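You operate a simulated robot arm through the tools that you are given. There is no shell and no other tool. Be economical: measure what you need, move in short steps, check, and stop when the job is done.

You are at the controls of a simulated robot arm. One attempt, no reset.

JOB
Press the blue ring from the grey box into the white socket.
Fine: shut the lid again; dial 2 brings the socket under the red button; turn back to 1 afterwards.

Only the result counts: the job must be done as asked and must still hold three seconds after the hand-in. Knocking over, shifting, dropping, spilling or breaking anything else fails it. A push-on lid holds only when it is set on centred and level and pressed home; a screw cap is set on level and turned clockwise until tight.

ROBOT AND FRAMES
A 6-joint arm with a two-finger parallel gripper, fixed in place. Base frame: the origin is at the foot of the arm, x ahead of it, y to its left, z up; the work surface is at about z = 0. Units: mm, degrees, N and s.
With the tool pointing down near the work surface it reaches from about 120 to 500 mm from the base axis. Its first joint turns from -72.0 to 72.0 degrees. Payload 0.65 kg.
The tool frame sits at the grasp point between the pads (the TCP): z along the fingers, y along the line on which they close. The tips reach 25 mm beyond it. Largest opening 76 mm; finger width 18, thickness 10; the body of the gripper, 36 by 78 mm, starts 45 mm behind the TCP.
Orientation is that of the tool frame in the base frame, as [roll, pitch, yaw] about the fixed x, y, z axes, in that order (R = Rz(yaw) Ry(pitch) Rx(roll)). With the fingers straight down and closing along the base's y, the tool's x points along the base's -x, its y along +y and its z along -z.

CONTROLS
- The arm moves only by the tool drive_tool. Its arguments are lists of equal length, an entry for each row: "xyz": the shift along the tool's x, y, z in units of 250 mm (1.0 is 250 mm), a list of three; "angular": the turn, a rotation vector about the tool's x, y, z in units of 60 degrees (1.0 is 60 degrees), a list of three; "gripper": the closure in counts, from 0 (fully open) to 255 (shut). In form: {"xyz": [[tx, ty, tz], ...], "angular": [[wx, wy, wz], ...], "gripper": [gripper, ...]}. A call has 1 to 12 rows; each row is the pose to reach, as a shift and turn from the pose commanded when the call began, along the tool's axes at that moment. A call with a number of a shift or a turn outside -1 to 1 is refused whole. Rows are played at 5 a second. More than 50 mm and 8.6 degrees between two rows, or a gripper value outside its range, and nothing of the call is played. A pose out of reach is approached as far as the arm can. The call stops where the force on the tool passes 90 N (or 10 N more than at its start, if that is more) or the arm is blocked; 0.2 s more then pass. The fingers move at their own pace (about 108 mm/s each) and stop on an object; they squeeze with about 35 N. The grip force told is the motor's: it shows also when the fingers shut on nothing. Time passes only in rows, and 0.2 s behind the last, so rows that repeat a pose let the fingers close. It gives the time, the measured TCP pose, the force on the tool (base axes), the opening and the grip force at its end, in the units of the frame above (readings bear some noise), with the torque about the TCP (base axes, N m) and any sound that the robot's microphone picked up.
- Cameras (640 x 400 px; columns grow to the right, rows downward): "scene" is fixed at [70.6, 283.6, 422]; the picture's right is [-0.63, -0.78, 0.00], its down [-0.32, 0.26, -0.91] and it looks along [0.71, -0.57, -0.42] (base axes); focal length 214 px, centre (320, 200). "wrist" rides on the gripper at [58, 11, -81] in the tool frame; the picture's right is [-0.18, 0.98, 0.00], its down [-0.75, -0.14, -0.64] and it looks along [-0.63, -0.12, 0.77] (tool axes); focal length 243 px, centre (320, 200).
- get_image(camera): a new picture of that camera. The clock stands still meanwhile.
- locate(camera, pixels): there is no depth. For up to 12 entries [column, row, z] of the newest picture of that camera ("zoom" is the newest enlarged one), the place [x, y] in the base frame at which the ray of that pixel passes the height z, good to about 2 mm. The clock stands still meanwhile.
- enlarge(camera, box): a new picture of the part [left, top, right, bottom] of that camera's present view, enlarged. The clock stands still meanwhile.
- close_job(): hands the job in; it is judged then, once.

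Keep the steps short. Do not move on a guess: measure, check each grasp and each placing, and mend mistakes. In all there are 80 turns and 38 pictures (those below and enlarged ones count). Leave the gripper open and the arm clear of the work at the hand-in unless told otherwise, and finish with a single line.

The tools are called by a JSON object that holds its "api" and its "payload". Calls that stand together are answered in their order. drive_tool: Moves the arm, as the interface text tells. Its arguments: {"type":"object","properties":{"xyz":{"type":"array","items":{"type":"array","items":{"type":"number"}}},"angular":{"type":"array","items":{"type":"array","items":{"type":"number"}}},"gripper":{"type":"array","items":{"type":"number"}}},"required":["xyz","angular","gripper"]} The other tools are called the same way: get_image (camera) takes a picture; locate (camera, pixels) gives the place at which the rays of pixels pass given heights; enlarge (camera, box) takes an enlarged picture of a part of a camera's view; close_job () hands the job in.

At the start:

```text
time_s: 0.0
tool_pos: [178.0, 85.4, 406.3]
ee_rot: [180.0, 0.0, -179.9]
contact_force: [0.3, -0.3, -0.2]
ft_torque: [0.03, -0.01, 0.0]
grip_width: 75.8
grasp_force: 0.1
```

scene: 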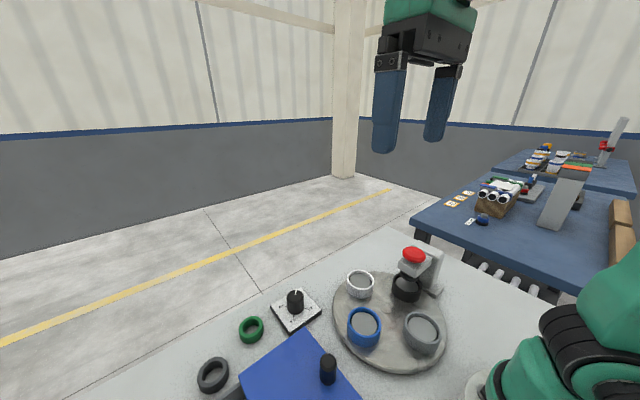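
wrist: 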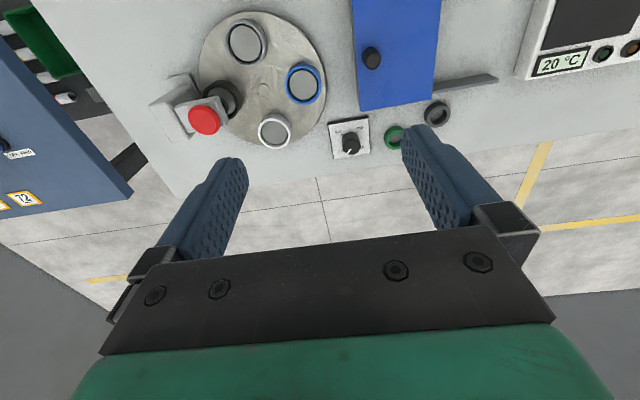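

I see a turntable with four sockets, a red press button, a dial, and a blue sliding or hinged lid on a box. I'll enlarge both views to see the details.

{"api": "enlarge", "payload": {"camera": "scene", "box": [180, 230, 460, 400]}}

{"api": "enlarge", "payload": {"camera": "wrist", "box": [140, 0, 540, 180]}}

```text
2.29 times, centred on (320, 315) of scene
```

zoom: 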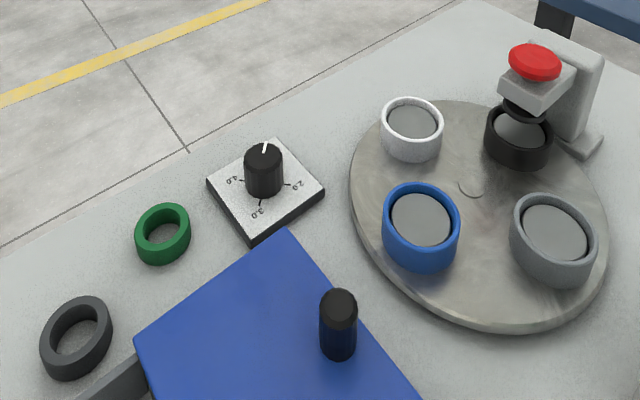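

```text
1.60 times, centred on (340, 90) of wrist
```

zoom: 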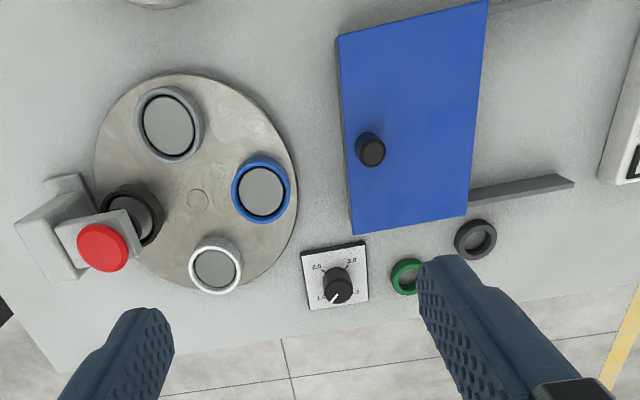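

I'll triangulate the main parts from both views: knob top, dial top, white socket rim, red button and lid corners.

{"api": "locate", "payload": {"camera": "zoom", "pixels": [[371, 150, 60], [371, 150, 100], [340, 284, 20], [340, 284, 50], [216, 265, 20], [216, 265, 60], [103, 247, 60], [103, 247, 110], [352, 234, 40], [352, 234, 80], [197, 199, 10], [336, 38, 50]]}}

{"api": "locate", "payload": {"camera": "scene", "pixels": [[328.3, 358.7, 60], [328.3, 358.7, 100], [295.1, 296.2, 20], [295.1, 296.2, 50], [360.2, 280.9, 20], [360.2, 280.9, 60], [413.9, 253.9, 60], [413.9, 253.9, 110], [305.5, 328.5, 40], [305.5, 328.5, 80], [386, 309.5, 10]]}}

```text
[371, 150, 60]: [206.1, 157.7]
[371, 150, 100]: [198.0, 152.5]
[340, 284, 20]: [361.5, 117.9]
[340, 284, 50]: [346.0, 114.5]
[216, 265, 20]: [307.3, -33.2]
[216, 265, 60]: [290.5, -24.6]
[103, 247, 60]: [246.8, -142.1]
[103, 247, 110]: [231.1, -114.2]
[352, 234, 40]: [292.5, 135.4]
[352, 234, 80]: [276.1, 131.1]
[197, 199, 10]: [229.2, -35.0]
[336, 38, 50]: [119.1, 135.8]
```

```text
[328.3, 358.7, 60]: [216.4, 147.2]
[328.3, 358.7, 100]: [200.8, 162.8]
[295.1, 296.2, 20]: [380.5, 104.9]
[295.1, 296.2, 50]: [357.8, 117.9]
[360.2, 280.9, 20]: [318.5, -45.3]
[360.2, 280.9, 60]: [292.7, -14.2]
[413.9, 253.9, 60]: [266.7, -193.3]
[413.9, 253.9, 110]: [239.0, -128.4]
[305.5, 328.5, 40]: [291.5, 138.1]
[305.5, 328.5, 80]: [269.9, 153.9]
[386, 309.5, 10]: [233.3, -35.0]
```

The lid's near corner is at about (292,136,40). The lid knob is near (204,155,80), the white socket near (301,-28,41), the dial near (357,114,45) and the button near (227,-104,129). Next I hover above the lid knob.

{"api": "drive_tool", "payload": {"xyz": [[-0.02, 0.05, 0.14], [-0.04, 0.1, 0.28], [-0.06, 0.15, 0.42], [-0.08, 0.2, 0.56], [-0.1, 0.25, 0.7], [-0.104, 0.278, 0.824]], "angular": [[0, 0, 0], [0, 0, 0], [0, 0, 0], [0, 0, 0], [0, 0, 0], [0, 0, 0]], "gripper": [0, 0, 0, 0, 0, 0]}}

{"api": "get_image", "payload": {"camera": "wrist"}}

{"api": "get_image", "payload": {"camera": "scene"}}

```text
time_s: 1.4
tool_pos: [203.2, 152.7, 199.5]
ee_rot: [-179.9, 0.0, 179.9]
contact_force: [-0.5, -0.2, 0.1]
ft_torque: [-0.03, 0.0, 0.0]
grip_width: 75.8
grasp_force: 0.1
```

```text
33 pictures are left
```

wrist: 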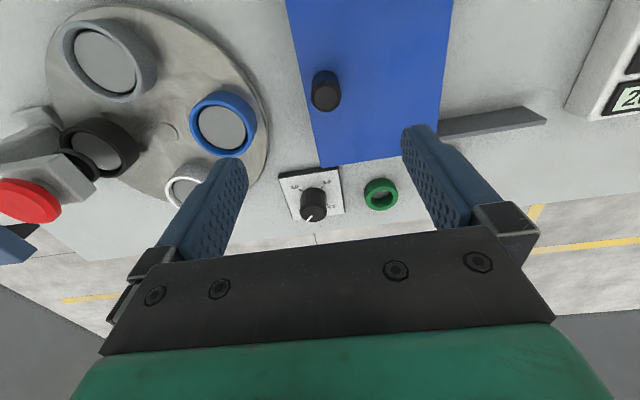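

```text
32 pictures are left
```

scene: 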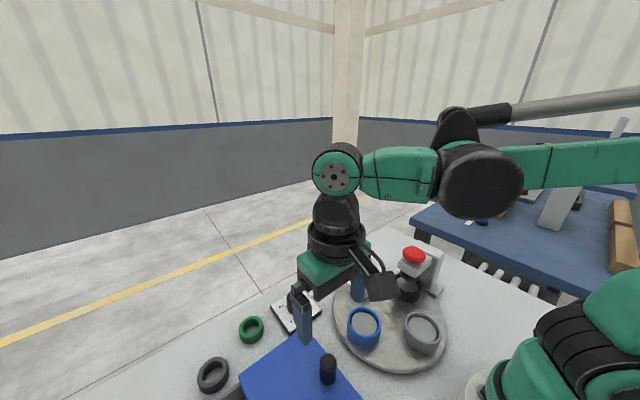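

The knob top appears at about (327,97). I'll measure it at a few heights, along with the dial and the lid edges.

{"api": "locate", "payload": {"camera": "wrist", "pixels": [[327, 97, 60], [327, 97, 80], [327, 76, 40], [313, 95, 78], [340, 95, 78], [314, 205, 45], [320, 167, 38], [381, 190, 12], [546, 120, 20], [440, 138, 0]]}}

{"api": "locate", "payload": {"camera": "scene", "pixels": [[328, 359, 60], [328, 359, 70], [328, 359, 80], [328, 382, 40], [251, 325, 12]]}}

```text
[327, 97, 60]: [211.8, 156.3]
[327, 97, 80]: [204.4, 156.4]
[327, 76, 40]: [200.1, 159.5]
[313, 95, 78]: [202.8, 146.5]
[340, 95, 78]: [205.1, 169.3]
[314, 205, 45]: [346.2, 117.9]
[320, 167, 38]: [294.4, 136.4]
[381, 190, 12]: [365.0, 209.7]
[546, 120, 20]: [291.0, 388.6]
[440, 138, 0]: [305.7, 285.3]
```

```text
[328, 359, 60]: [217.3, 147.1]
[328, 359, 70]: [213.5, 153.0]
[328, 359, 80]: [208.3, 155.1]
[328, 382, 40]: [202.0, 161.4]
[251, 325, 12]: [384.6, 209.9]
```

The knob is at about (205,157), with its top at z≈79 and a diameter of about 20 mm. I'll go down straddling it to TCP z≈80 and close.

{"api": "drive_tool", "payload": {"xyz": [[-0.006, 0.012, 0.16], [-0.006, 0.012, 0.32], [-0.006, 0.012, 0.4], [-0.006, 0.012, 0.472], [-0.006, 0.012, 0.472]], "angular": [[0, 0, 0], [0, 0, 0], [0, 0, 0], [0, 0, 0], [0, 0, 0]], "gripper": [0, 0, 0, 0, 0]}}

{"api": "get_image", "payload": {"camera": "wrist"}}

```text
time_s: 2.6
tool_pos: [205.6, 155.4, 80.6]
ee_rot: [-180.0, -0.1, -180.0]
contact_force: [-0.4, 0.4, 0.3]
ft_torque: [-0.01, -0.01, 0.01]
grip_width: 75.8
grasp_force: 0.0
```

```text
31 pictures are left
```

wrist: 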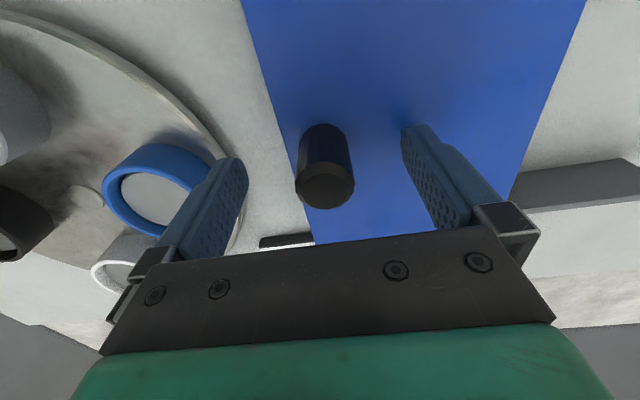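

The knob sits between the fingers (top face at 324,185). I close on it.

{"api": "drive_tool", "payload": {"xyz": [[0, 0, 0], [0, 0, 0], [0, 0, 0], [0, 0, 0]], "angular": [[0, 0, 0], [0, 0, 0], [0, 0, 0], [0, 0, 0]], "gripper": [150, 255, 255, 255]}}

```text
time_s: 3.6
tool_pos: [205.8, 158.4, 81.7]
ee_rot: [179.6, 0.1, -180.0]
contact_force: [1.9, 48.8, -16.3]
ft_torque: [-0.65, -0.23, 0.03]
grip_width: 23.9
grasp_force: 39.9
```

Gripped at 24 mm. The side load shows the knob is a little further +y and the lid is against its closed stop. I'll slide in +y by small steps.

{"api": "drive_tool", "payload": {"xyz": [[0, 0.02, 0], [0, 0.05, 0], [0, 0.08, 0], [0, 0.12, 0]], "angular": [[0, 0, 0], [0, 0, 0], [0, 0, 0], [0, 0, 0]], "gripper": [255, 255, 255, 255]}}

{"api": "get_image", "payload": {"camera": "scene"}}

```text
time_s: 4.6
tool_pos: [205.8, 187.1, 82.5]
ee_rot: [-179.9, 0.0, 180.0]
contact_force: [-6.6, -0.7, -16.3]
ft_torque: [0.63, 0.89, 0.07]
grip_width: 23.8
grasp_force: 39.7
```

```text
30 pictures are left
```

scene: 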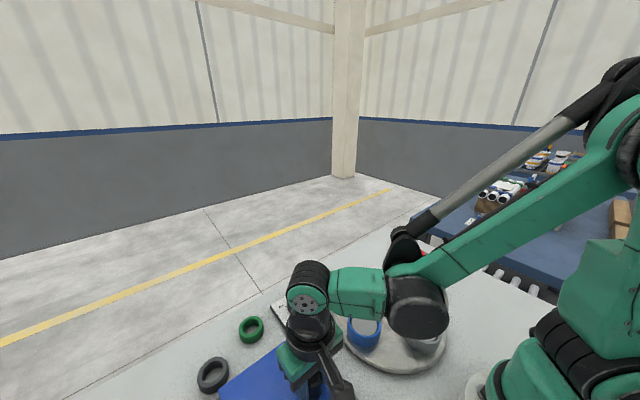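

The lid slides freely. I continue to about 95 mm of travel.

{"api": "drive_tool", "payload": {"xyz": [[0, 0.06, 0], [0, 0.12, 0], [0, 0.18, 0], [0, 0.24, 0], [0, 0.28, 0]], "angular": [[0, 0, 0], [0, 0, 0], [0, 0, 0], [0, 0, 0], [0, 0, 0]], "gripper": [255, 255, 255, 255, 255]}}

{"api": "get_image", "payload": {"camera": "wrist"}}

```text
time_s: 5.8
tool_pos: [205.0, 257.4, 81.9]
ee_rot: [179.9, 0.2, -179.9]
contact_force: [2.0, -0.7, -7.9]
ft_torque: [0.62, -0.51, 0.01]
grip_width: 23.6
grasp_force: 39.9
```

```text
29 pictures are left
```

wrist: 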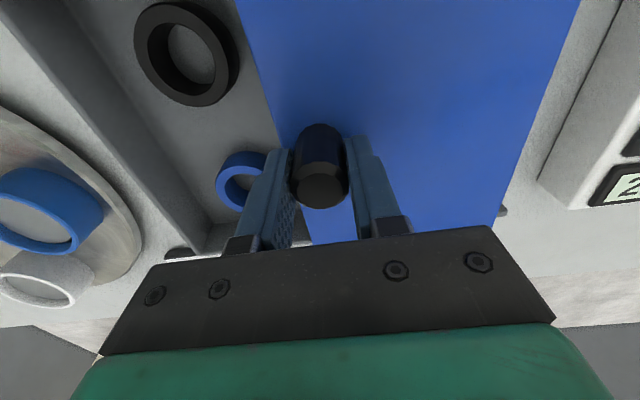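

The blue ring is now visible beside the lid edge, with a black one too. I slide about 20 mm more for clearance, watching the force.

{"api": "drive_tool", "payload": {"xyz": [[0, 0.03, 0], [0, 0.06, 0], [0, 0.09, 0], [0, 0.09, 0]], "angular": [[0, 0, 0], [0, 0, 0], [0, 0, 0], [0, 0, 0]], "gripper": [255, 255, 255, 255]}}

{"api": "get_image", "payload": {"camera": "wrist"}}

```text
time_s: 6.8
tool_pos: [205.6, 274.9, 81.1]
ee_rot: [-179.2, -0.1, 179.8]
contact_force: [0.7, -61.0, -26.4]
ft_torque: [0.49, 0.24, 0.03]
grip_width: 23.8
grasp_force: 39.9
```

```text
28 pictures are left
```

wrist: 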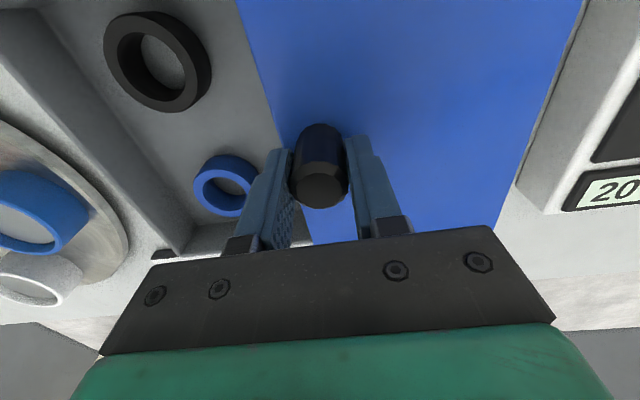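

The lid is at the open stop. I back off the command by about 4 mm to unload, then open and rise.

{"api": "drive_tool", "payload": {"xyz": [[0, -0.018, 0], [0, -0.018, 0], [0, -0.018, 0], [0, -0.018, -0.1], [0, -0.018, -0.28], [0, -0.018, -0.45]], "angular": [[0, 0, 0], [0, 0, 0], [0, 0, 0], [0, 0, 0], [0, 0, 0], [0, 0, 0]], "gripper": [255, 0, 0, 0, 0, 0]}}

{"api": "get_image", "payload": {"camera": "wrist"}}

```text
time_s: 8.2
tool_pos: [205.0, 276.1, 195.3]
ee_rot: [-180.0, 0.1, -180.0]
contact_force: [0.2, -0.5, 0.9]
ft_torque: [-0.02, 0.02, 0.01]
grip_width: 76.3
grasp_force: 0.1
```

```text
27 pictures are left
```

wrist: 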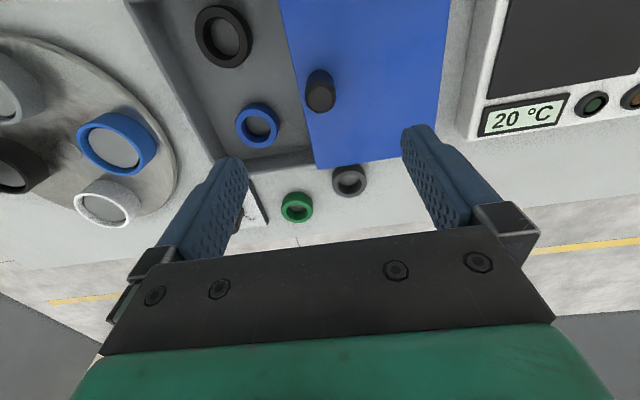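

The blue ring is at about (257,126) in the box. I measure the ring, the box walls and the lid edge.

{"api": "locate", "payload": {"camera": "wrist", "pixels": [[257, 124, 15], [235, 126, 15], [279, 123, 15], [256, 103, 15], [259, 146, 15], [316, 168, 38], [280, 10, 38], [216, 157, 35], [228, 175, 35], [105, 203, 40], [125, 0, 35], [222, 36, 15]]}}

{"api": "enlarge", "payload": {"camera": "wrist", "box": [180, 60, 340, 180]}}

```text
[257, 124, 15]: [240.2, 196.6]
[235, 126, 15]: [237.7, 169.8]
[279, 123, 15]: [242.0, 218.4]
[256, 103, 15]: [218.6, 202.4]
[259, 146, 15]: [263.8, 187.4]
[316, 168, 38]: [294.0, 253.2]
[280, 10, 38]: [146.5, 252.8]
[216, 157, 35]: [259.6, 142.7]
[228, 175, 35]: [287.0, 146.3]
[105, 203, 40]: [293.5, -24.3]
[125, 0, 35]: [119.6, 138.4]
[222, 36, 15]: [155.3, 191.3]
```

```text
3.33 times, centred on (260, 120) of wrist
```

zoom: 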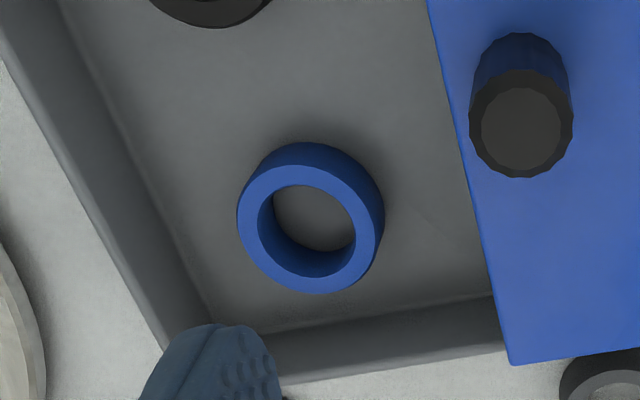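

The ring is about 42 mm in outer diameter near (242,195). I move above it for an exact look.

{"api": "drive_tool", "payload": {"xyz": [[-0.07, -0.16, 0], [-0.148, -0.324, 0.08], [-0.148, -0.324, 0.24], [-0.148, -0.324, 0.36]], "angular": [[0, 0, 0], [0, 0, 0], [0, 0, 0], [0, 0, 0]], "gripper": [0, 0, 0, 0]}}

{"api": "get_image", "payload": {"camera": "wrist"}}

```text
time_s: 9.2
tool_pos: [241.3, 194.5, 105.0]
ee_rot: [179.8, 0.0, 180.0]
contact_force: [0.4, -1.1, 1.2]
ft_torque: [-0.03, -0.02, -0.01]
grip_width: 76.2
grasp_force: 0.0
```

```text
25 pictures are left
```

wrist: 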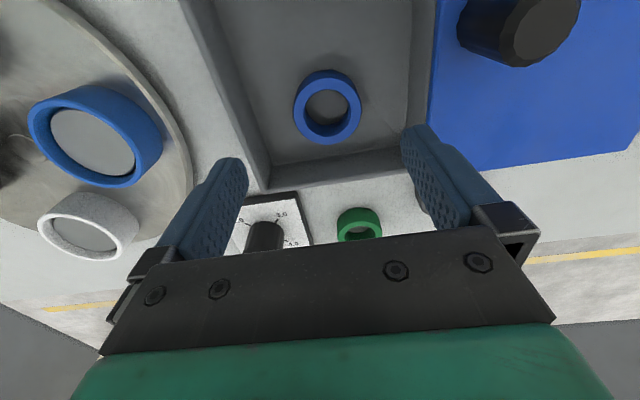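

I measure the ring's top face, the box floor edges and the sockets from here.

{"api": "locate", "payload": {"camera": "wrist", "pixels": [[327, 110, 15], [293, 112, 15], [361, 108, 15], [327, 145, 15], [327, 110, 20], [272, 165, 4], [250, 120, 4], [85, 222, 40], [37, 225, 40], [135, 222, 40], [90, 142, 40], [270, 190, 35]]}}

{"api": "enlarge", "payload": {"camera": "wrist", "box": [0, 60, 380, 270]}}

```text
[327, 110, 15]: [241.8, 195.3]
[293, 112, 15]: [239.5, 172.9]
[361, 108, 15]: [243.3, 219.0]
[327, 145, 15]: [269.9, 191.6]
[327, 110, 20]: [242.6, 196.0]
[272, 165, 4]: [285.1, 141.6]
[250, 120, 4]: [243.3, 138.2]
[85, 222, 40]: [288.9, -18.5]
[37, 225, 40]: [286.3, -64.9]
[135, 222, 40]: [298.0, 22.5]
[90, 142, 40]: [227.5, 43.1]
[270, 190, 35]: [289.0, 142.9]
```

```text
1.68 times, centred on (190, 165) of wrist
```

zoom: 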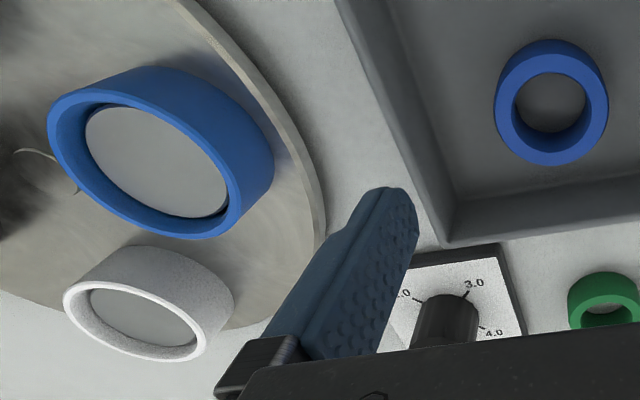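

The ring centre is at (242,195). I go down with the opening trimmed to about 64 mm so the fingers clear the box wall (inner y≈142), to TCP z≈33.

{"api": "drive_tool", "payload": {"xyz": [[0, 0.002, 0.0], [0, 0.002, 0.12], [0, 0.002, 0.22], [0, 0.002, 0.288], [0, 0.002, 0.288]], "angular": [[0, 0, 0], [0, 0, 0], [0, 0, 0], [0, 0, 0], [0, 0, 0]], "gripper": [40, 40, 40, 40, 40]}}

{"api": "get_image", "payload": {"camera": "wrist"}}

```text
time_s: 10.4
tool_pos: [244.0, 194.0, 32.3]
ee_rot: [180.0, 0.0, -180.0]
contact_force: [0.1, -0.3, 1.4]
ft_torque: [-0.02, 0.0, 0.03]
grip_width: 64.2
grasp_force: 0.0
```

```text
23 pictures are left
```

wrist: 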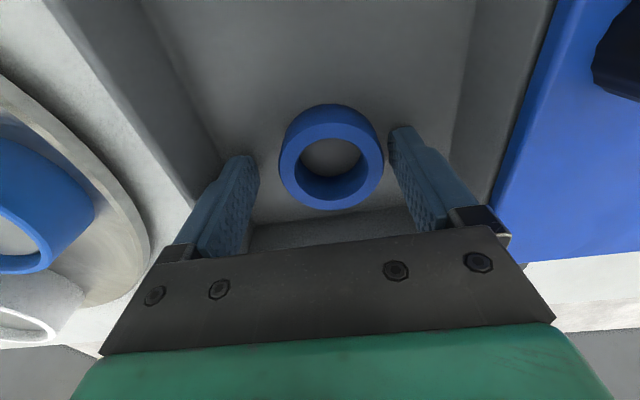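

The ring looks slightly off the finger line. I'll measure its top face at (331,158) again before closing.

{"api": "locate", "payload": {"camera": "wrist", "pixels": [[331, 158, 15], [331, 158, 20], [279, 160, 18], [383, 157, 18], [331, 210, 18], [331, 107, 18]]}}

```text
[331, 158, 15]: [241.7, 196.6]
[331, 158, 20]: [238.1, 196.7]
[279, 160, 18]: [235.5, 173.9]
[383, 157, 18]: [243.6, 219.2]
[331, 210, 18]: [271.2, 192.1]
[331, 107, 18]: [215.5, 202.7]
```

I shift by (-3,+2) mm and close gently on the ring.

{"api": "drive_tool", "payload": {"xyz": [[0.012, 0.008, 0], [0.012, 0.008, 0], [0.012, 0.008, 0], [0.012, 0.008, 0]], "angular": [[0, 0, 0], [0, 0, 0], [0, 0, 0], [0, 0, 0]], "gripper": [40, 120, 200, 200]}}

{"api": "get_image", "payload": {"camera": "wrist"}}

```text
time_s: 11.4
tool_pos: [240.0, 197.1, 32.4]
ee_rot: [179.9, 0.0, -180.0]
contact_force: [0.0, -0.5, 0.5]
ft_torque: [-0.01, 0.0, 0.01]
grip_width: 44.1
grasp_force: 34.7
```

```text
22 pictures are left
```

wrist: 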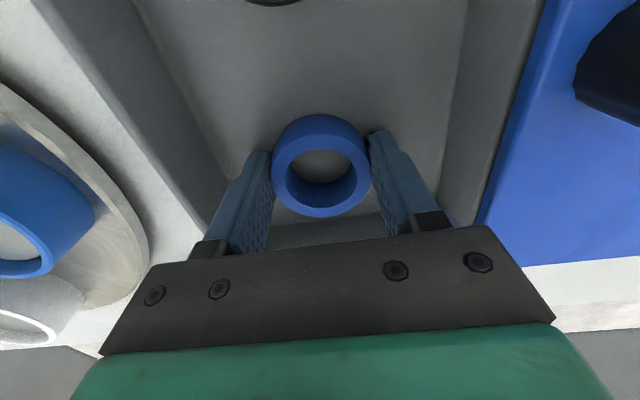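

The ring is gripped at 44 mm and centred. I lift it clear of the box and carry it high toward the white socket, stopping slightly beyond so the camera sees the socket.

{"api": "drive_tool", "payload": {"xyz": [[0, 0, -0.12], [0, 0, -0.28], [0, 0, -0.44], [0, 0, -0.5], [-0.06, -0.14, -0.5], [-0.12, -0.29, -0.5], [-0.18, -0.44, -0.5], [-0.24, -0.59, -0.5], [-0.3, -0.74, -0.5], [-0.36, -0.9, -0.5], [-0.38, -0.9, -0.5]], "angular": [[0, 0, 0], [0, 0, 0], [0, 0, 0], [0, 0, 0], [0, 0, 0], [0, 0, 0], [0, 0, 0], [0, 0, 0], [0, 0, 0], [0, 0, 0], [0, 0, 0]], "gripper": [200, 200, 200, 200, 200, 200, 200, 200, 200, 200, 200]}}

{"api": "get_image", "payload": {"camera": "wrist"}}

```text
time_s: 13.8
tool_pos: [335.0, -29.7, 157.6]
ee_rot: [-179.9, 0.0, -180.0]
contact_force: [-0.5, 0.1, 0.6]
ft_torque: [0.01, -0.01, -0.01]
grip_width: 16.4
grasp_force: 0.0
```

```text
21 pictures are left
```

wrist: 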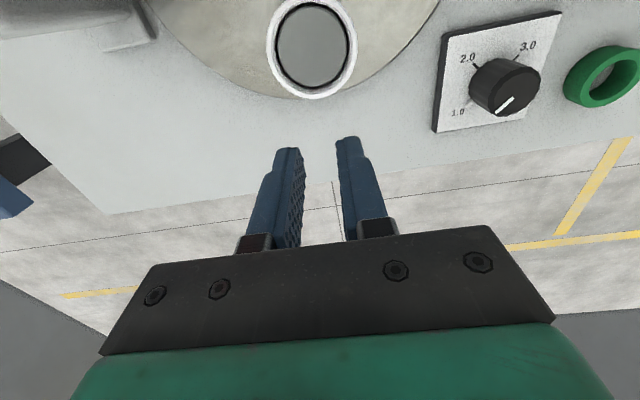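

The ring is gone: the opening reads 16.4 mm. I look for where it slipped.

{"api": "get_image", "payload": {"camera": "scene"}}

{"api": "locate", "payload": {"camera": "wrist", "pixels": [[312, 46, 40], [312, 45, 45], [267, 46, 40], [357, 46, 40], [312, 98, 40], [278, 46, 37], [347, 46, 37], [505, 85, 40], [505, 85, 30], [500, 70, 5]]}}

```text
20 pictures are left
```

scene: 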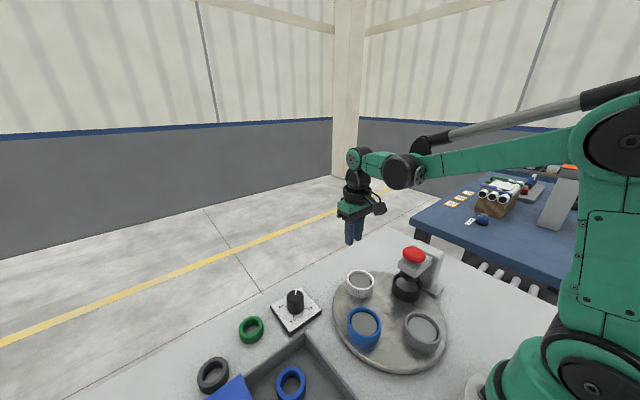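

```text
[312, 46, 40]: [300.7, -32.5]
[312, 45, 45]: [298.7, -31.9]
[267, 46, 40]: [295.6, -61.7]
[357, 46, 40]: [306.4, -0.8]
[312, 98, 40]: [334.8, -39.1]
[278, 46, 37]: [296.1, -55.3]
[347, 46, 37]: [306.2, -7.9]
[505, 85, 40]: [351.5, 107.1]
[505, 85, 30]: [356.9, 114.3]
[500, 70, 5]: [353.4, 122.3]
```

The ring is still in the box, in about its old place. The white socket centre reads (301,-32). I go back over the ring and will grip deeper and harder, then lift slowly.

{"api": "drive_tool", "payload": {"xyz": [[0.06, 0.14, 0], [0.12, 0.29, 0], [0.18, 0.44, 0], [0.24, 0.59, 0], [0.3, 0.74, 0], [0.36, 0.9, 0], [0.38, 0.9, 0.1], [0.38, 0.9, 0.2]], "angular": [[0, 0, 0], [0, 0, 0], [0, 0, 0], [0, 0, 0], [0, 0, 0], [0, 0, 0], [0, 0, 0], [0, 0, 0]], "gripper": [200, 150, 100, 40, 40, 40, 40, 40]}}

{"api": "get_image", "payload": {"camera": "wrist"}}

```text
time_s: 15.6
tool_pos: [237.4, 196.2, 105.9]
ee_rot: [180.0, 0.0, 180.0]
contact_force: [-0.4, -0.1, 0.1]
ft_torque: [0.01, 0.0, 0.0]
grip_width: 64.3
grasp_force: 0.1
```

```text
19 pictures are left
```

wrist: 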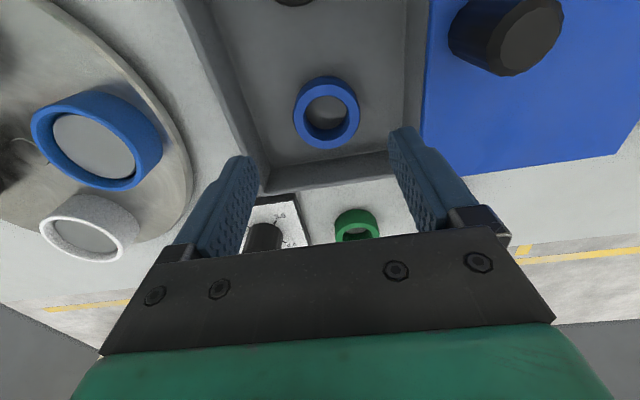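

The ring is unchanged, at about (241,196). I descend to TCP z≈29, deeper this time.

{"api": "drive_tool", "payload": {"xyz": [[0, 0, 0.12], [0, 0, 0.22], [0, 0, 0.29], [0, 0, 0.306], [0, 0, 0.306]], "angular": [[0, 0, 0], [0, 0, 0], [0, 0, 0], [0, 0, 0], [0, 0, 0]], "gripper": [40, 40, 40, 40, 40]}}

```text
time_s: 16.8
tool_pos: [238.0, 197.8, 29.7]
ee_rot: [-179.9, 0.0, -180.0]
contact_force: [-4.3, 0.0, 53.1]
ft_torque: [0.11, 0.11, -0.06]
grip_width: 64.0
grasp_force: 0.0
```

The tips touched the floor (53 N), so the floor is at about z=5. I raise 2 mm, close fully and then lift slowly a little to test the hold.

{"api": "drive_tool", "payload": {"xyz": [[-0.008, 0, -0.01], [-0.008, 0, -0.01], [-0.008, 0, -0.01], [-0.008, 0, -0.01], [-0.008, 0, -0.01], [-0.008, 0, -0.03], [-0.008, 0, -0.05], [-0.008, 0, -0.07]], "angular": [[0, 0, 0], [0, 0, 0], [0, 0, 0], [0, 0, 0], [0, 0, 0], [0, 0, 0], [0, 0, 0], [0, 0, 0]], "gripper": [40, 120, 255, 255, 255, 255, 255, 255]}}

{"api": "get_image", "payload": {"camera": "wrist"}}

```text
time_s: 18.6
tool_pos: [241.4, 196.4, 49.4]
ee_rot: [-179.9, 0.0, -180.0]
contact_force: [0.1, 0.8, 0.1]
ft_torque: [0.02, 0.04, -0.02]
grip_width: 43.5
grasp_force: 34.8
```

```text
18 pictures are left
```

wrist: 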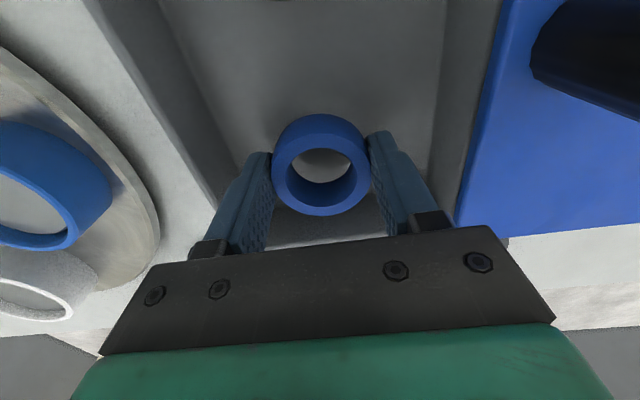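

Held and lifted. I raise slowly to about z=110.

{"api": "drive_tool", "payload": {"xyz": [[0, 0, -0.03], [0, 0, -0.08], [0, 0, -0.13], [0, 0, -0.18], [0, 0, -0.22], [0, 0, -0.24]], "angular": [[0, 0, 0], [0, 0, 0], [0, 0, 0], [0, 0, 0], [0, 0, 0], [0, 0, 0]], "gripper": [255, 255, 255, 255, 255, 255]}}

{"api": "drive_tool", "payload": {"xyz": [[0, -0.02, 0], [-0.02, -0.08, 0], [-0.04, -0.16, 0], [-0.06, -0.24, 0], [-0.08, -0.32, 0], [-0.1, -0.4, 0], [-0.12, -0.46, 0], [-0.12, -0.48, 0]], "angular": [[0, 0, 0], [0, 0, 0], [0, 0, 0], [0, 0, 0], [0, 0, 0], [0, 0, 0], [0, 0, 0], [0, 0, 0]], "gripper": [255, 255, 255, 255, 255, 255, 255, 255]}}

```text
time_s: 20.0
tool_pos: [241.7, 196.5, 107.3]
ee_rot: [180.0, 0.0, -180.0]
contact_force: [0.2, -0.4, -0.1]
ft_torque: [0.02, -0.02, 0.02]
grip_width: 43.9
grasp_force: 34.8
```

```text
time_s: 21.8
tool_pos: [270.9, 76.3, 109.3]
ee_rot: [-180.0, 0.0, -179.9]
contact_force: [0.1, -0.2, -0.2]
ft_torque: [0.0, 0.02, 0.0]
grip_width: 43.7
grasp_force: 34.9
```

Still held (43.7 mm). I continue to just beyond the white socket to measure it past the ring.

{"api": "drive_tool", "payload": {"xyz": [[-0.02, -0.06, 0], [-0.05, -0.14, 0], [-0.08, -0.22, 0], [-0.11, -0.3, 0], [-0.15, -0.38, 0], [-0.2, -0.428, 0], [-0.2, -0.428, 0]], "angular": [[0, 0, 0], [0, 0, 0], [0, 0, 0], [0, 0, 0], [0, 0, 0], [0, 0, 0], [0, 0, 0]], "gripper": [255, 255, 255, 255, 255, 255, 255]}}

{"api": "get_image", "payload": {"camera": "wrist"}}

```text
time_s: 23.4
tool_pos: [321.4, -32.7, 110.2]
ee_rot: [179.9, -0.1, 180.0]
contact_force: [-0.6, 0.1, -0.3]
ft_torque: [0.02, 0.01, 0.04]
grip_width: 43.5
grasp_force: 34.2
```

```text
17 pictures are left
```

wrist: 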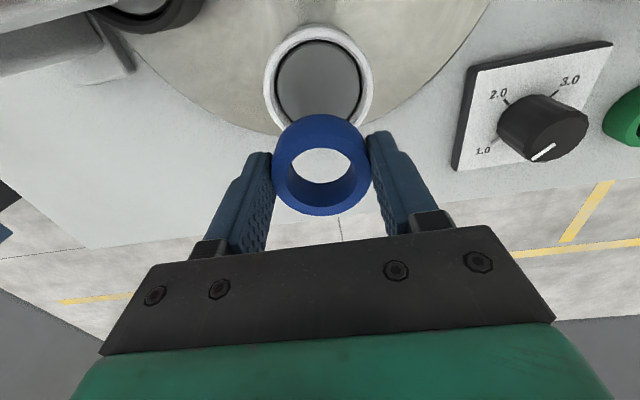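

I measure the socket rim from here: outer columns 263–374, rim centre near (319,82).

{"api": "locate", "payload": {"camera": "wrist", "pixels": [[318.5, 82, 35], [318.5, 82, 40], [318.5, 82, 45], [263, 82, 40], [374, 82, 40], [318.5, 25, 40], [276, 80, 37], [361, 80, 37], [318.5, 38, 37]]}}

{"api": "enlarge", "payload": {"camera": "scene", "box": [270, 220, 450, 380]}}

```text
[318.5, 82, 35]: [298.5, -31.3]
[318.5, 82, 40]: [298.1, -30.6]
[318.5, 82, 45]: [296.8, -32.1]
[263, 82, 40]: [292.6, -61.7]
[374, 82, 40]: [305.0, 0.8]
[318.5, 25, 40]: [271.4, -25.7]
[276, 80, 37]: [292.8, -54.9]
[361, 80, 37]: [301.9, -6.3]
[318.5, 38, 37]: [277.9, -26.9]
```

```text
2.50 times, centred on (360, 300) of scene
```

zoom: 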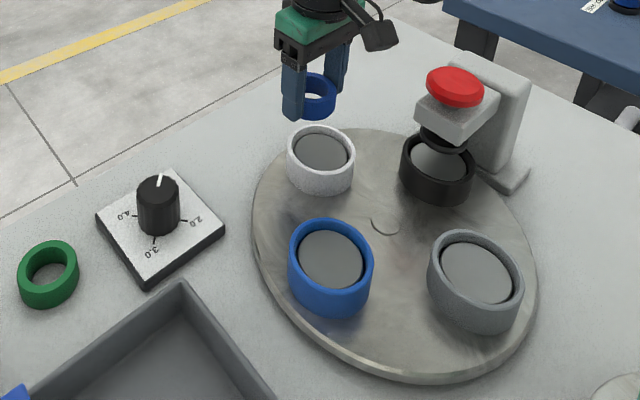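

The white socket centre is about (299,-31) with its rim near z=40. I move above it, stop with the ring about 8 mm over the rim, and check.

{"api": "drive_tool", "payload": {"xyz": [[0.03, 0.002, 0], [0.07, 0.004, 0], [0.09, 0.005, 0.03], [0.09, 0.005, 0.08], [0.09, 0.005, 0.12], [0.09, 0.005, 0.134], [0.09, 0.005, 0.134]], "angular": [[0, 0, 0], [0, 0, 0], [0, 0, 0], [0, 0, 0], [0, 0, 0], [0, 0, 0], [0, 0, 0]], "gripper": [255, 255, 255, 255, 255, 255, 255]}}

{"api": "get_image", "payload": {"camera": "wrist"}}

{"api": "enlarge", "payload": {"camera": "scene", "box": [310, 230, 410, 310]}}

```text
time_s: 25.0
tool_pos: [299.2, -29.5, 75.0]
ee_rot: [180.0, 0.0, 179.9]
contact_force: [0.6, 0.5, 0.2]
ft_torque: [-0.01, 0.02, 0.01]
grip_width: 43.7
grasp_force: 34.3
```

```text
15 pictures are left
```

wrist: 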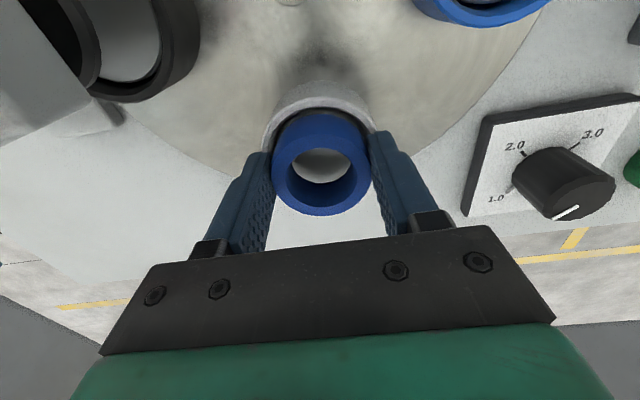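

```text
5.00 times, centred on (360, 270) of scene
```

zoom: 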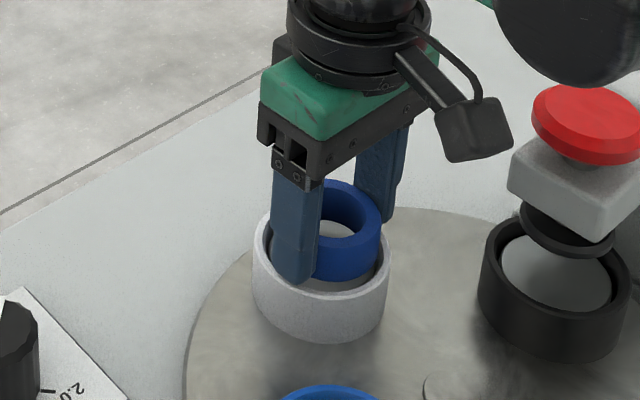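

The fingers will meet the rim soon after the ring reaches it. So I centre the ring carefully, checking the back inner rim edge near (318,107) and the side edges.

{"api": "locate", "payload": {"camera": "zoom", "pixels": [[252, 250, 40], [392, 250, 40], [322, 300, 40], [267, 250, 40], [378, 250, 40], [345, 270, 48], [312, 280, 48], [381, 262, 48]]}}

{"api": "locate", "payload": {"camera": "wrist", "pixels": [[318, 108, 40], [318, 98, 40], [262, 150, 40], [380, 140, 40], [271, 150, 38], [321, 165, 62], [273, 165, 62], [369, 160, 62]]}}

{"api": "enlarge", "payload": {"camera": "wrist", "box": [230, 60, 410, 230]}}

```text
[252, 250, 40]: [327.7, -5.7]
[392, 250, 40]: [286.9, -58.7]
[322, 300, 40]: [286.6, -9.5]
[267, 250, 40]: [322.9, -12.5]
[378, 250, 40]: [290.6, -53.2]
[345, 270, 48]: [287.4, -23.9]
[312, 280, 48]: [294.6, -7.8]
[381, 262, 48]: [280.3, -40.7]
```

```text
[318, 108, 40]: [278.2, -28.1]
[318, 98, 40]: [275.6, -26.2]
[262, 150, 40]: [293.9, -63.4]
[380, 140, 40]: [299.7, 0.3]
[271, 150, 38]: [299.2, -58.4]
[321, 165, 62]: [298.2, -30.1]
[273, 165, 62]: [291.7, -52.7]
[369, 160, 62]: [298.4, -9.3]
```

```text
2.35 times, centred on (320, 145) of wrist
```

zoom: 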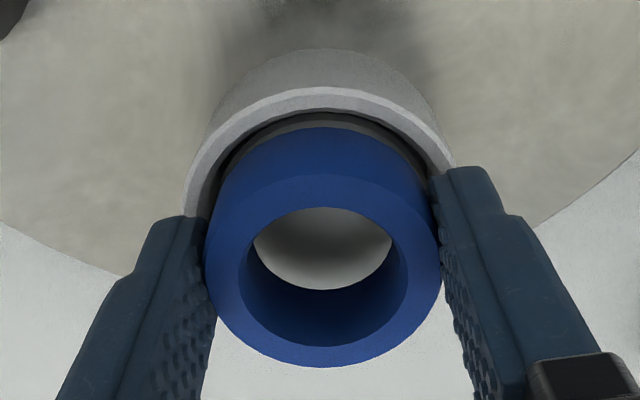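

The socket looks about 3 mm further in +x than the ring. I shift +3 mm and lower in small steps until near the rim.

{"api": "drive_tool", "payload": {"xyz": [[-0.012, 0, 0], [-0.012, 0, 0.012], [-0.012, 0, 0.02], [-0.012, 0, 0.028], [-0.012, 0, 0.032]], "angular": [[0, 0, 0], [0, 0, 0], [0, 0, 0], [0, 0, 0], [0, 0, 0]], "gripper": [255, 255, 255, 255, 255]}}

{"api": "enlarge", "payload": {"camera": "wrist", "box": [230, 60, 410, 230]}}

{"api": "enlarge", "payload": {"camera": "scene", "box": [320, 250, 400, 310]}}

```text
time_s: 25.9
tool_pos: [301.1, -29.2, 70.6]
ee_rot: [180.0, 0.0, -180.0]
contact_force: [-1.5, 0.2, 31.1]
ft_torque: [0.17, -0.06, -0.07]
grip_width: 43.5
grasp_force: 34.7
stopped in row 4: the force on the tool passed its limit at 118 N (the readings are from after the stop); the commanded pose is now the measured one
```

```text
2.35 times, centred on (320, 145) of wrist
```

zoom: 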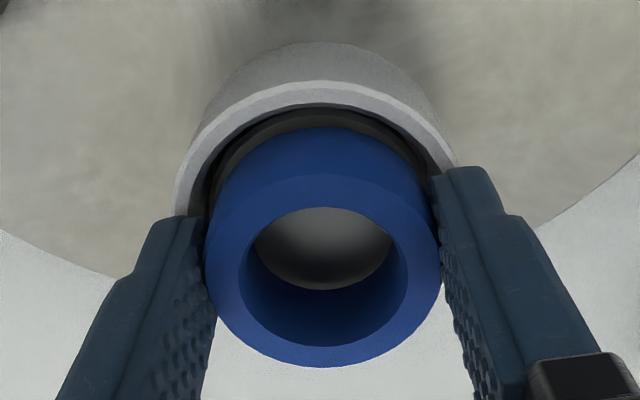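

```text
6.67 times, centred on (360, 280) of scene
```

zoom: 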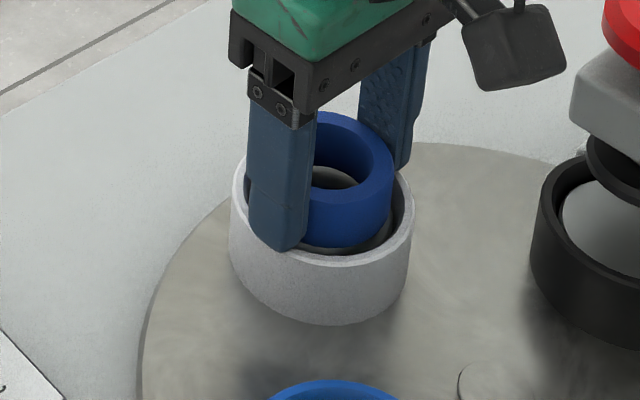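

The fingertips met the rim (TCP 70.6, so the rim is at z≈45). The bore is visibly wider than the ring. With the correct rim height I re-measure the centring before releasing.

{"api": "locate", "payload": {"camera": "wrist", "pixels": [[318, 94.8, 45], [318, 104.6, 45], [257.5, 147, 45], [376, 128, 45], [319, 114.5, 44], [269, 147, 45]]}}

{"api": "locate", "payload": {"camera": "zoom", "pixels": [[230, 205, 45], [412, 205, 45], [322, 265, 45], [340, 255, 45], [345, 247, 44], [408, 195, 45], [392, 215, 45]]}}

```text
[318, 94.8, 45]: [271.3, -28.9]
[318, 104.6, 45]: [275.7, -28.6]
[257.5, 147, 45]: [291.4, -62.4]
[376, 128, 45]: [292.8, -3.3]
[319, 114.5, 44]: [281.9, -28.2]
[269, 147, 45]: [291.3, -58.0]
```

```text
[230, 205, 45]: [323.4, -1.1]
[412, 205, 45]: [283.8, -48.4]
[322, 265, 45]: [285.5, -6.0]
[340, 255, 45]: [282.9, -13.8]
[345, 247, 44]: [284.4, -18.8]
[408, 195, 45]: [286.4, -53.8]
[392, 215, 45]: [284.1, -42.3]
```

The socket centre works out at about (301.8,-31) with a bore of about 52 mm. The ring sits about 1.5–2 mm too far in +x and +y. I rise 2 mm, shift, and release so it drops a few mm into the recess.

{"api": "drive_tool", "payload": {"xyz": [[0, 0, -0.01], [0.006, -0.007, -0.01], [0.006, -0.007, -0.006], [0.006, -0.007, -0.006], [0.006, -0.007, -0.006]], "angular": [[0, 0, 0], [0, 0, 0], [0, 0, 0], [0, 0, 0], [0, 0, 0]], "gripper": [255, 255, 255, 255, 255]}}

{"api": "drive_tool", "payload": {"xyz": [[0, 0, 0], [0, 0, 0], [0, 0, 0], [0, 0, -0.1], [-0.04, 0, -0.24], [-0.1, 0, -0.36]], "angular": [[0, 0, 0], [0, 0, 0], [0, 0, 0], [0, 0, 0], [0, 0, 0], [0, 0, 0]], "gripper": [60, 60, 60, 60, 60, 60]}}

{"api": "get_image", "payload": {"camera": "wrist"}}

{"api": "enlarge", "payload": {"camera": "scene", "box": [320, 230, 460, 330]}}

```text
time_s: 27.1
tool_pos: [299.6, -31.6, 72.1]
ee_rot: [180.0, -0.2, -179.9]
contact_force: [2.8, 1.8, 0.2]
ft_torque: [0.03, -0.06, -0.02]
grip_width: 43.8
grasp_force: 35.1
```

```text
time_s: 28.6
tool_pos: [323.7, -31.6, 159.8]
ee_rot: [-179.9, -0.1, 180.0]
contact_force: [1.1, -0.1, -0.5]
ft_torque: [-0.04, 0.01, 0.03]
grip_width: 57.8
grasp_force: 0.0
```

```text
10 pictures are left
```

wrist: 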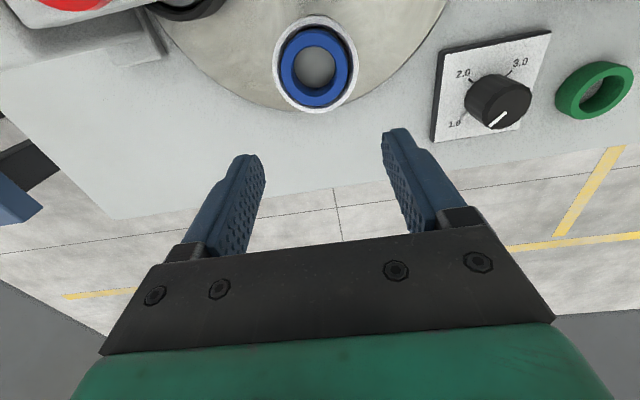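

```text
4.00 times, centred on (390, 280) of scene
```

zoom: 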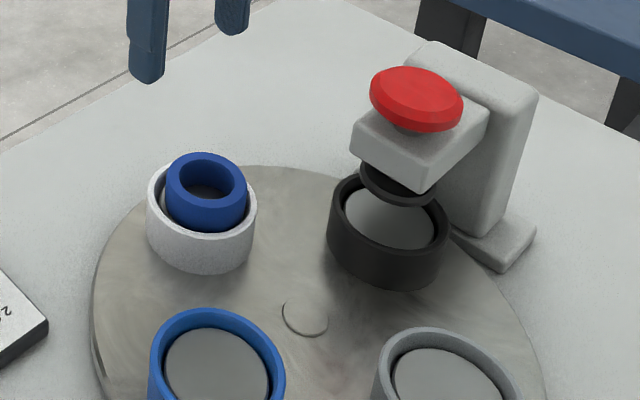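

The ring sits centred in the white socket, protruding about 12 mm, and the ram appears higher. Next is the dial: I move above it at about (356,114).

{"api": "drive_tool", "payload": {"xyz": [[-0.02, 0.12, 0], [-0.05, 0.26, 0], [-0.08, 0.4, 0], [-0.11, 0.54, 0], [-0.128, 0.584, 0.06], [-0.128, 0.584, 0.14], [-0.128, 0.584, 0.14]], "angular": [[0, 0, 0], [0, 0, 0], [0, 0, 0], [0, 0, 0], [0, 0, 0], [0, 0, 0], [0, 0, 0]], "gripper": [60, 60, 60, 60, 60, 60, 60]}}

{"api": "get_image", "payload": {"camera": "wrist"}}

```text
time_s: 30.1
tool_pos: [357.2, 116.3, 125.9]
ee_rot: [180.0, -0.1, 179.9]
contact_force: [0.0, 0.6, 0.2]
ft_torque: [-0.01, -0.01, 0.04]
grip_width: 57.9
grasp_force: 0.1
```

```text
8 pictures are left
```

wrist: 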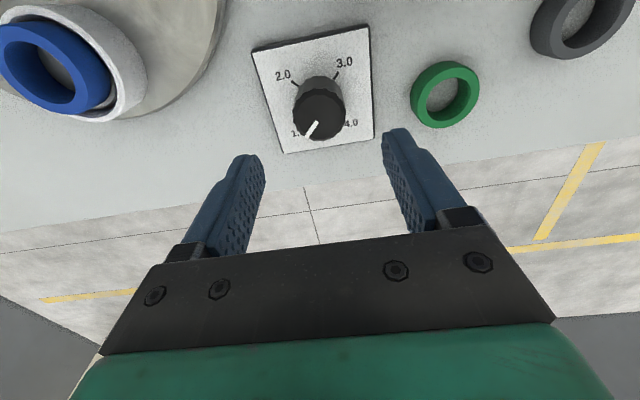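

Dial labels are 90° apart, clockwise from above from 1 to 4, and the pointer is at 1. I measure the knob top's height and centre.

{"api": "locate", "payload": {"camera": "wrist", "pixels": [[319, 116, 30], [319, 116, 40], [319, 116, 50], [293, 116, 40], [345, 116, 40], [317, 92, 10], [290, 152, 10], [254, 52, 10], [368, 28, 10], [372, 138, 10]]}}

{"api": "locate", "payload": {"camera": "scene", "pixels": [[295.2, 293, 30], [295.2, 293, 40], [295.2, 293, 50]]}}

```text
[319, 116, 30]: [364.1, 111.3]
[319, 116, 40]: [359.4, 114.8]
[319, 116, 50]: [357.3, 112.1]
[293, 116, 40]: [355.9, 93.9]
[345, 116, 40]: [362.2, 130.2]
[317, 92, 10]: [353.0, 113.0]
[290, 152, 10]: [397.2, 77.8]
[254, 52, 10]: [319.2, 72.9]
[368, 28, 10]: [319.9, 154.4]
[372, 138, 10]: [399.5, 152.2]
```

```text
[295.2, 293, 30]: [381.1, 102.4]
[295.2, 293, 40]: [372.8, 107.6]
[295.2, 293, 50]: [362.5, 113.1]
```

The dial plate centre is (359,113), with a knob of about 33 mm diameter whose top is near z=50. I pre-rotate the tool by −45° so the 90° turn stays symmetric, and centre over it.

{"api": "drive_tool", "payload": {"xyz": [[-0.008, -0.012, 0], [-0.008, -0.012, 0], [-0.008, -0.012, 0], [-0.008, -0.012, 0.04], [-0.008, -0.012, 0.08], [-0.008, -0.012, 0.12], [-0.008, -0.012, 0.12]], "angular": [[0, 0, -0.125], [0, 0, -0.25], [0, 0, -0.375], [0, 0, -0.5], [0, 0, -0.625], [0, 0, -0.75], [0, 0, -0.75]], "gripper": [40, 40, 40, 40, 40, 40, 40]}}

```text
time_s: 31.8
tool_pos: [359.0, 112.1, 96.0]
ee_rot: [180.0, 0.1, -134.9]
contact_force: [-0.7, 0.8, 0.9]
ft_torque: [-0.02, 0.03, -0.01]
grip_width: 64.2
grasp_force: 0.0
```

I descend around the knob to TCP z≈44 and close.

{"api": "drive_tool", "payload": {"xyz": [[0, 0, 0.1], [0, 0, 0.18], [0, 0, 0.208], [0, 0, 0.208], [0, 0, 0.208], [0, 0, 0.208]], "angular": [[0, 0, 0], [0, 0, 0], [0, 0, 0], [0, 0, 0], [0, 0, 0], [0, 0, 0]], "gripper": [40, 40, 40, 110, 255, 255]}}

```text
time_s: 33.1
tool_pos: [358.9, 113.1, 44.7]
ee_rot: [179.8, -0.1, -134.9]
contact_force: [-13.8, 10.1, -11.3]
ft_torque: [-0.3, -0.48, 0.04]
grip_width: 35.6
grasp_force: 45.3
```

Gripped at 35.6 mm with a small side load. I turn the first 45° clockwise (tool +z).

{"api": "drive_tool", "payload": {"xyz": [[0, 0, 0], [0, 0, 0], [0, 0, 0], [0, 0, 0], [0, 0, 0], [0, 0, 0]], "angular": [[0, 0, 0.125], [0, 0, 0.25], [0, 0, 0.375], [0, 0, 0.5], [0, 0, 0.625], [0, 0, 0.75]], "gripper": [255, 255, 255, 255, 255, 255]}}

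{"api": "drive_tool", "payload": {"xyz": [[0, 0, 0], [0, 0, 0], [0, 0, 0], [0, 0, 0], [0, 0, 0], [0, 0, 0], [0, 0, 0]], "angular": [[0, 0, 0.125], [0, 0, 0.25], [0, 0, 0.375], [0, 0, 0.5], [0, 0, 0.625], [0, 0, 0.75], [0, 0, 0.75]], "gripper": [255, 255, 255, 255, 255, 255, 255]}}

{"api": "get_image", "payload": {"camera": "scene"}}

```text
time_s: 34.5
tool_pos: [358.7, 115.0, 45.2]
ee_rot: [179.5, 0.0, -179.9]
contact_force: [-7.4, 44.6, -21.4]
ft_torque: [-0.62, -0.06, 0.07]
grip_width: 35.9
grasp_force: 44.9
```

```text
time_s: 36.1
tool_pos: [362.0, 114.3, 44.4]
ee_rot: [179.3, 0.0, 134.9]
contact_force: [53.0, 50.7, -20.3]
ft_torque: [0.24, 0.98, -0.08]
grip_width: 35.6
grasp_force: 44.7
```

```text
7 pictures are left
```

scene: 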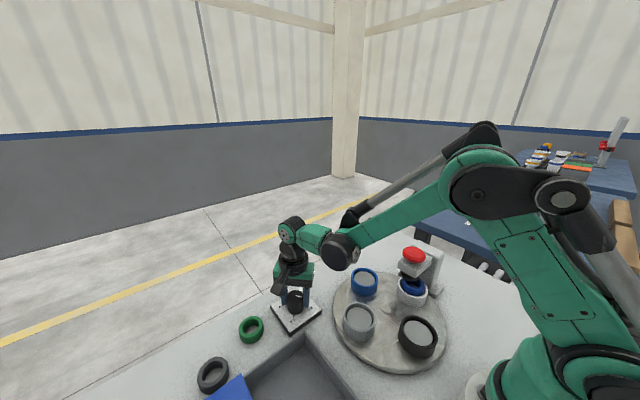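

The white socket with the ring is now under the red button. I relieve the side load (shift along tool +y 3 mm), release and lift.

{"api": "drive_tool", "payload": {"xyz": [[0, 0.012, 0], [0, 0.012, 0], [0, 0.012, 0], [0, 0.012, 0], [0, 0.012, -0.16], [0, 0.012, -0.34], [0, 0.012, -0.5], [0, 0.012, -0.64], [0, 0.012, -0.64]], "angular": [[0, 0, 0], [0, 0, 0], [0, 0, 0], [0, 0, 0], [0, 0, 0], [0, 0, 0], [0, 0, 0], [0, 0, 0], [0, 0, 0]], "gripper": [255, 40, 40, 40, 40, 40, 40, 40, 255]}}

{"api": "drive_tool", "payload": {"xyz": [[-0.04, -0.15, 0], [-0.08, -0.32, 0], [-0.13, -0.49, 0], [-0.18, -0.66, 0], [-0.22, -0.83, 0], [-0.263, -0.99, 0], [-0.263, -0.99, 0]], "angular": [[0, 0, 0], [0, 0, 0], [0, 0, 0], [0, 0, 0], [0, 0, 0], [0, 0, 0], [0, 0, 0]], "gripper": [255, 255, 255, 255, 255, 255, 255]}}

{"api": "get_image", "payload": {"camera": "wrist"}}

```text
time_s: 38.1
tool_pos: [362.2, 116.6, 203.6]
ee_rot: [179.9, 0.0, 135.0]
contact_force: [0.4, 1.0, 0.1]
ft_torque: [-0.01, -0.01, 0.02]
grip_width: 0.0
grasp_force: 12.7
```

```text
time_s: 39.8
tool_pos: [234.5, -108.5, 206.7]
ee_rot: [180.0, 0.1, 135.0]
contact_force: [1.4, 0.4, 0.2]
ft_torque: [0.02, -0.01, 0.02]
grip_width: 0.2
grasp_force: 23.9
```

```text
6 pictures are left
```

wrist: 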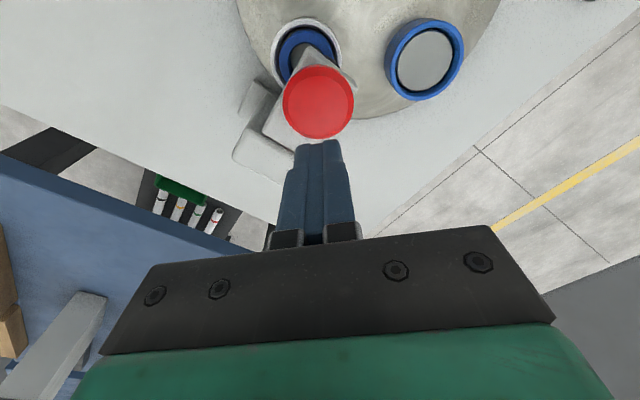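

{"api": "locate", "payload": {"camera": "wrist", "pixels": [[318, 100, 115], [318, 100, 125], [318, 100, 135], [284, 102, 128], [354, 100, 128], [318, 136, 128]]}}

{"api": "locate", "payload": {"camera": "scene", "pixels": [[414, 254, 115], [414, 254, 125], [414, 254, 135]]}}

```text
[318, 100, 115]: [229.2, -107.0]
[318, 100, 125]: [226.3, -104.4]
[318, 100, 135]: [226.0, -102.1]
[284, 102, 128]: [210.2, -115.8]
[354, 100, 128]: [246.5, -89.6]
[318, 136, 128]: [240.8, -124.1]
```

```text
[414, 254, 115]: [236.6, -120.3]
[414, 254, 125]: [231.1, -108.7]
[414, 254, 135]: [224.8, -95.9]
```

The button centre is (228,-104) with its top near z=128. I align the closed fingertips and go down to just above it.

{"api": "drive_tool", "payload": {"xyz": [[0.03, -0.004, 0.03], [0.03, -0.004, 0.12], [0.03, -0.004, 0.19], [0.03, -0.004, 0.19]], "angular": [[0, 0, 0], [0, 0, 0], [0, 0, 0], [0, 0, 0]], "gripper": [255, 255, 255, 255]}}

{"api": "drive_tool", "payload": {"xyz": [[0, 0, 0.01], [0, 0, 0.02], [0, 0, 0.03], [0, 0, 0.04], [0, 0, 0.05], [0, 0, 0.06], [0, 0, 0.07], [0, 0, 0.08]], "angular": [[0, 0, 0], [0, 0, 0], [0, 0, 0], [0, 0, 0], [0, 0, 0], [0, 0, 0], [0, 0, 0], [0, 0, 0]], "gripper": [255, 255, 255, 255, 255, 255, 255, 255]}}

```text
time_s: 40.8
tool_pos: [227.1, -104.2, 156.7]
ee_rot: [180.0, 0.1, 135.1]
contact_force: [0.3, -0.7, 0.4]
ft_torque: [0.02, -0.02, 0.01]
grip_width: 0.0
grasp_force: 23.1
```

```text
time_s: 42.5
tool_pos: [227.0, -101.9, 137.8]
ee_rot: [-179.9, -0.2, 135.0]
contact_force: [-12.3, -1.4, 52.7]
ft_torque: [0.0, 0.24, 0.03]
grip_width: 0.2
grasp_force: 23.2
heard: click
```

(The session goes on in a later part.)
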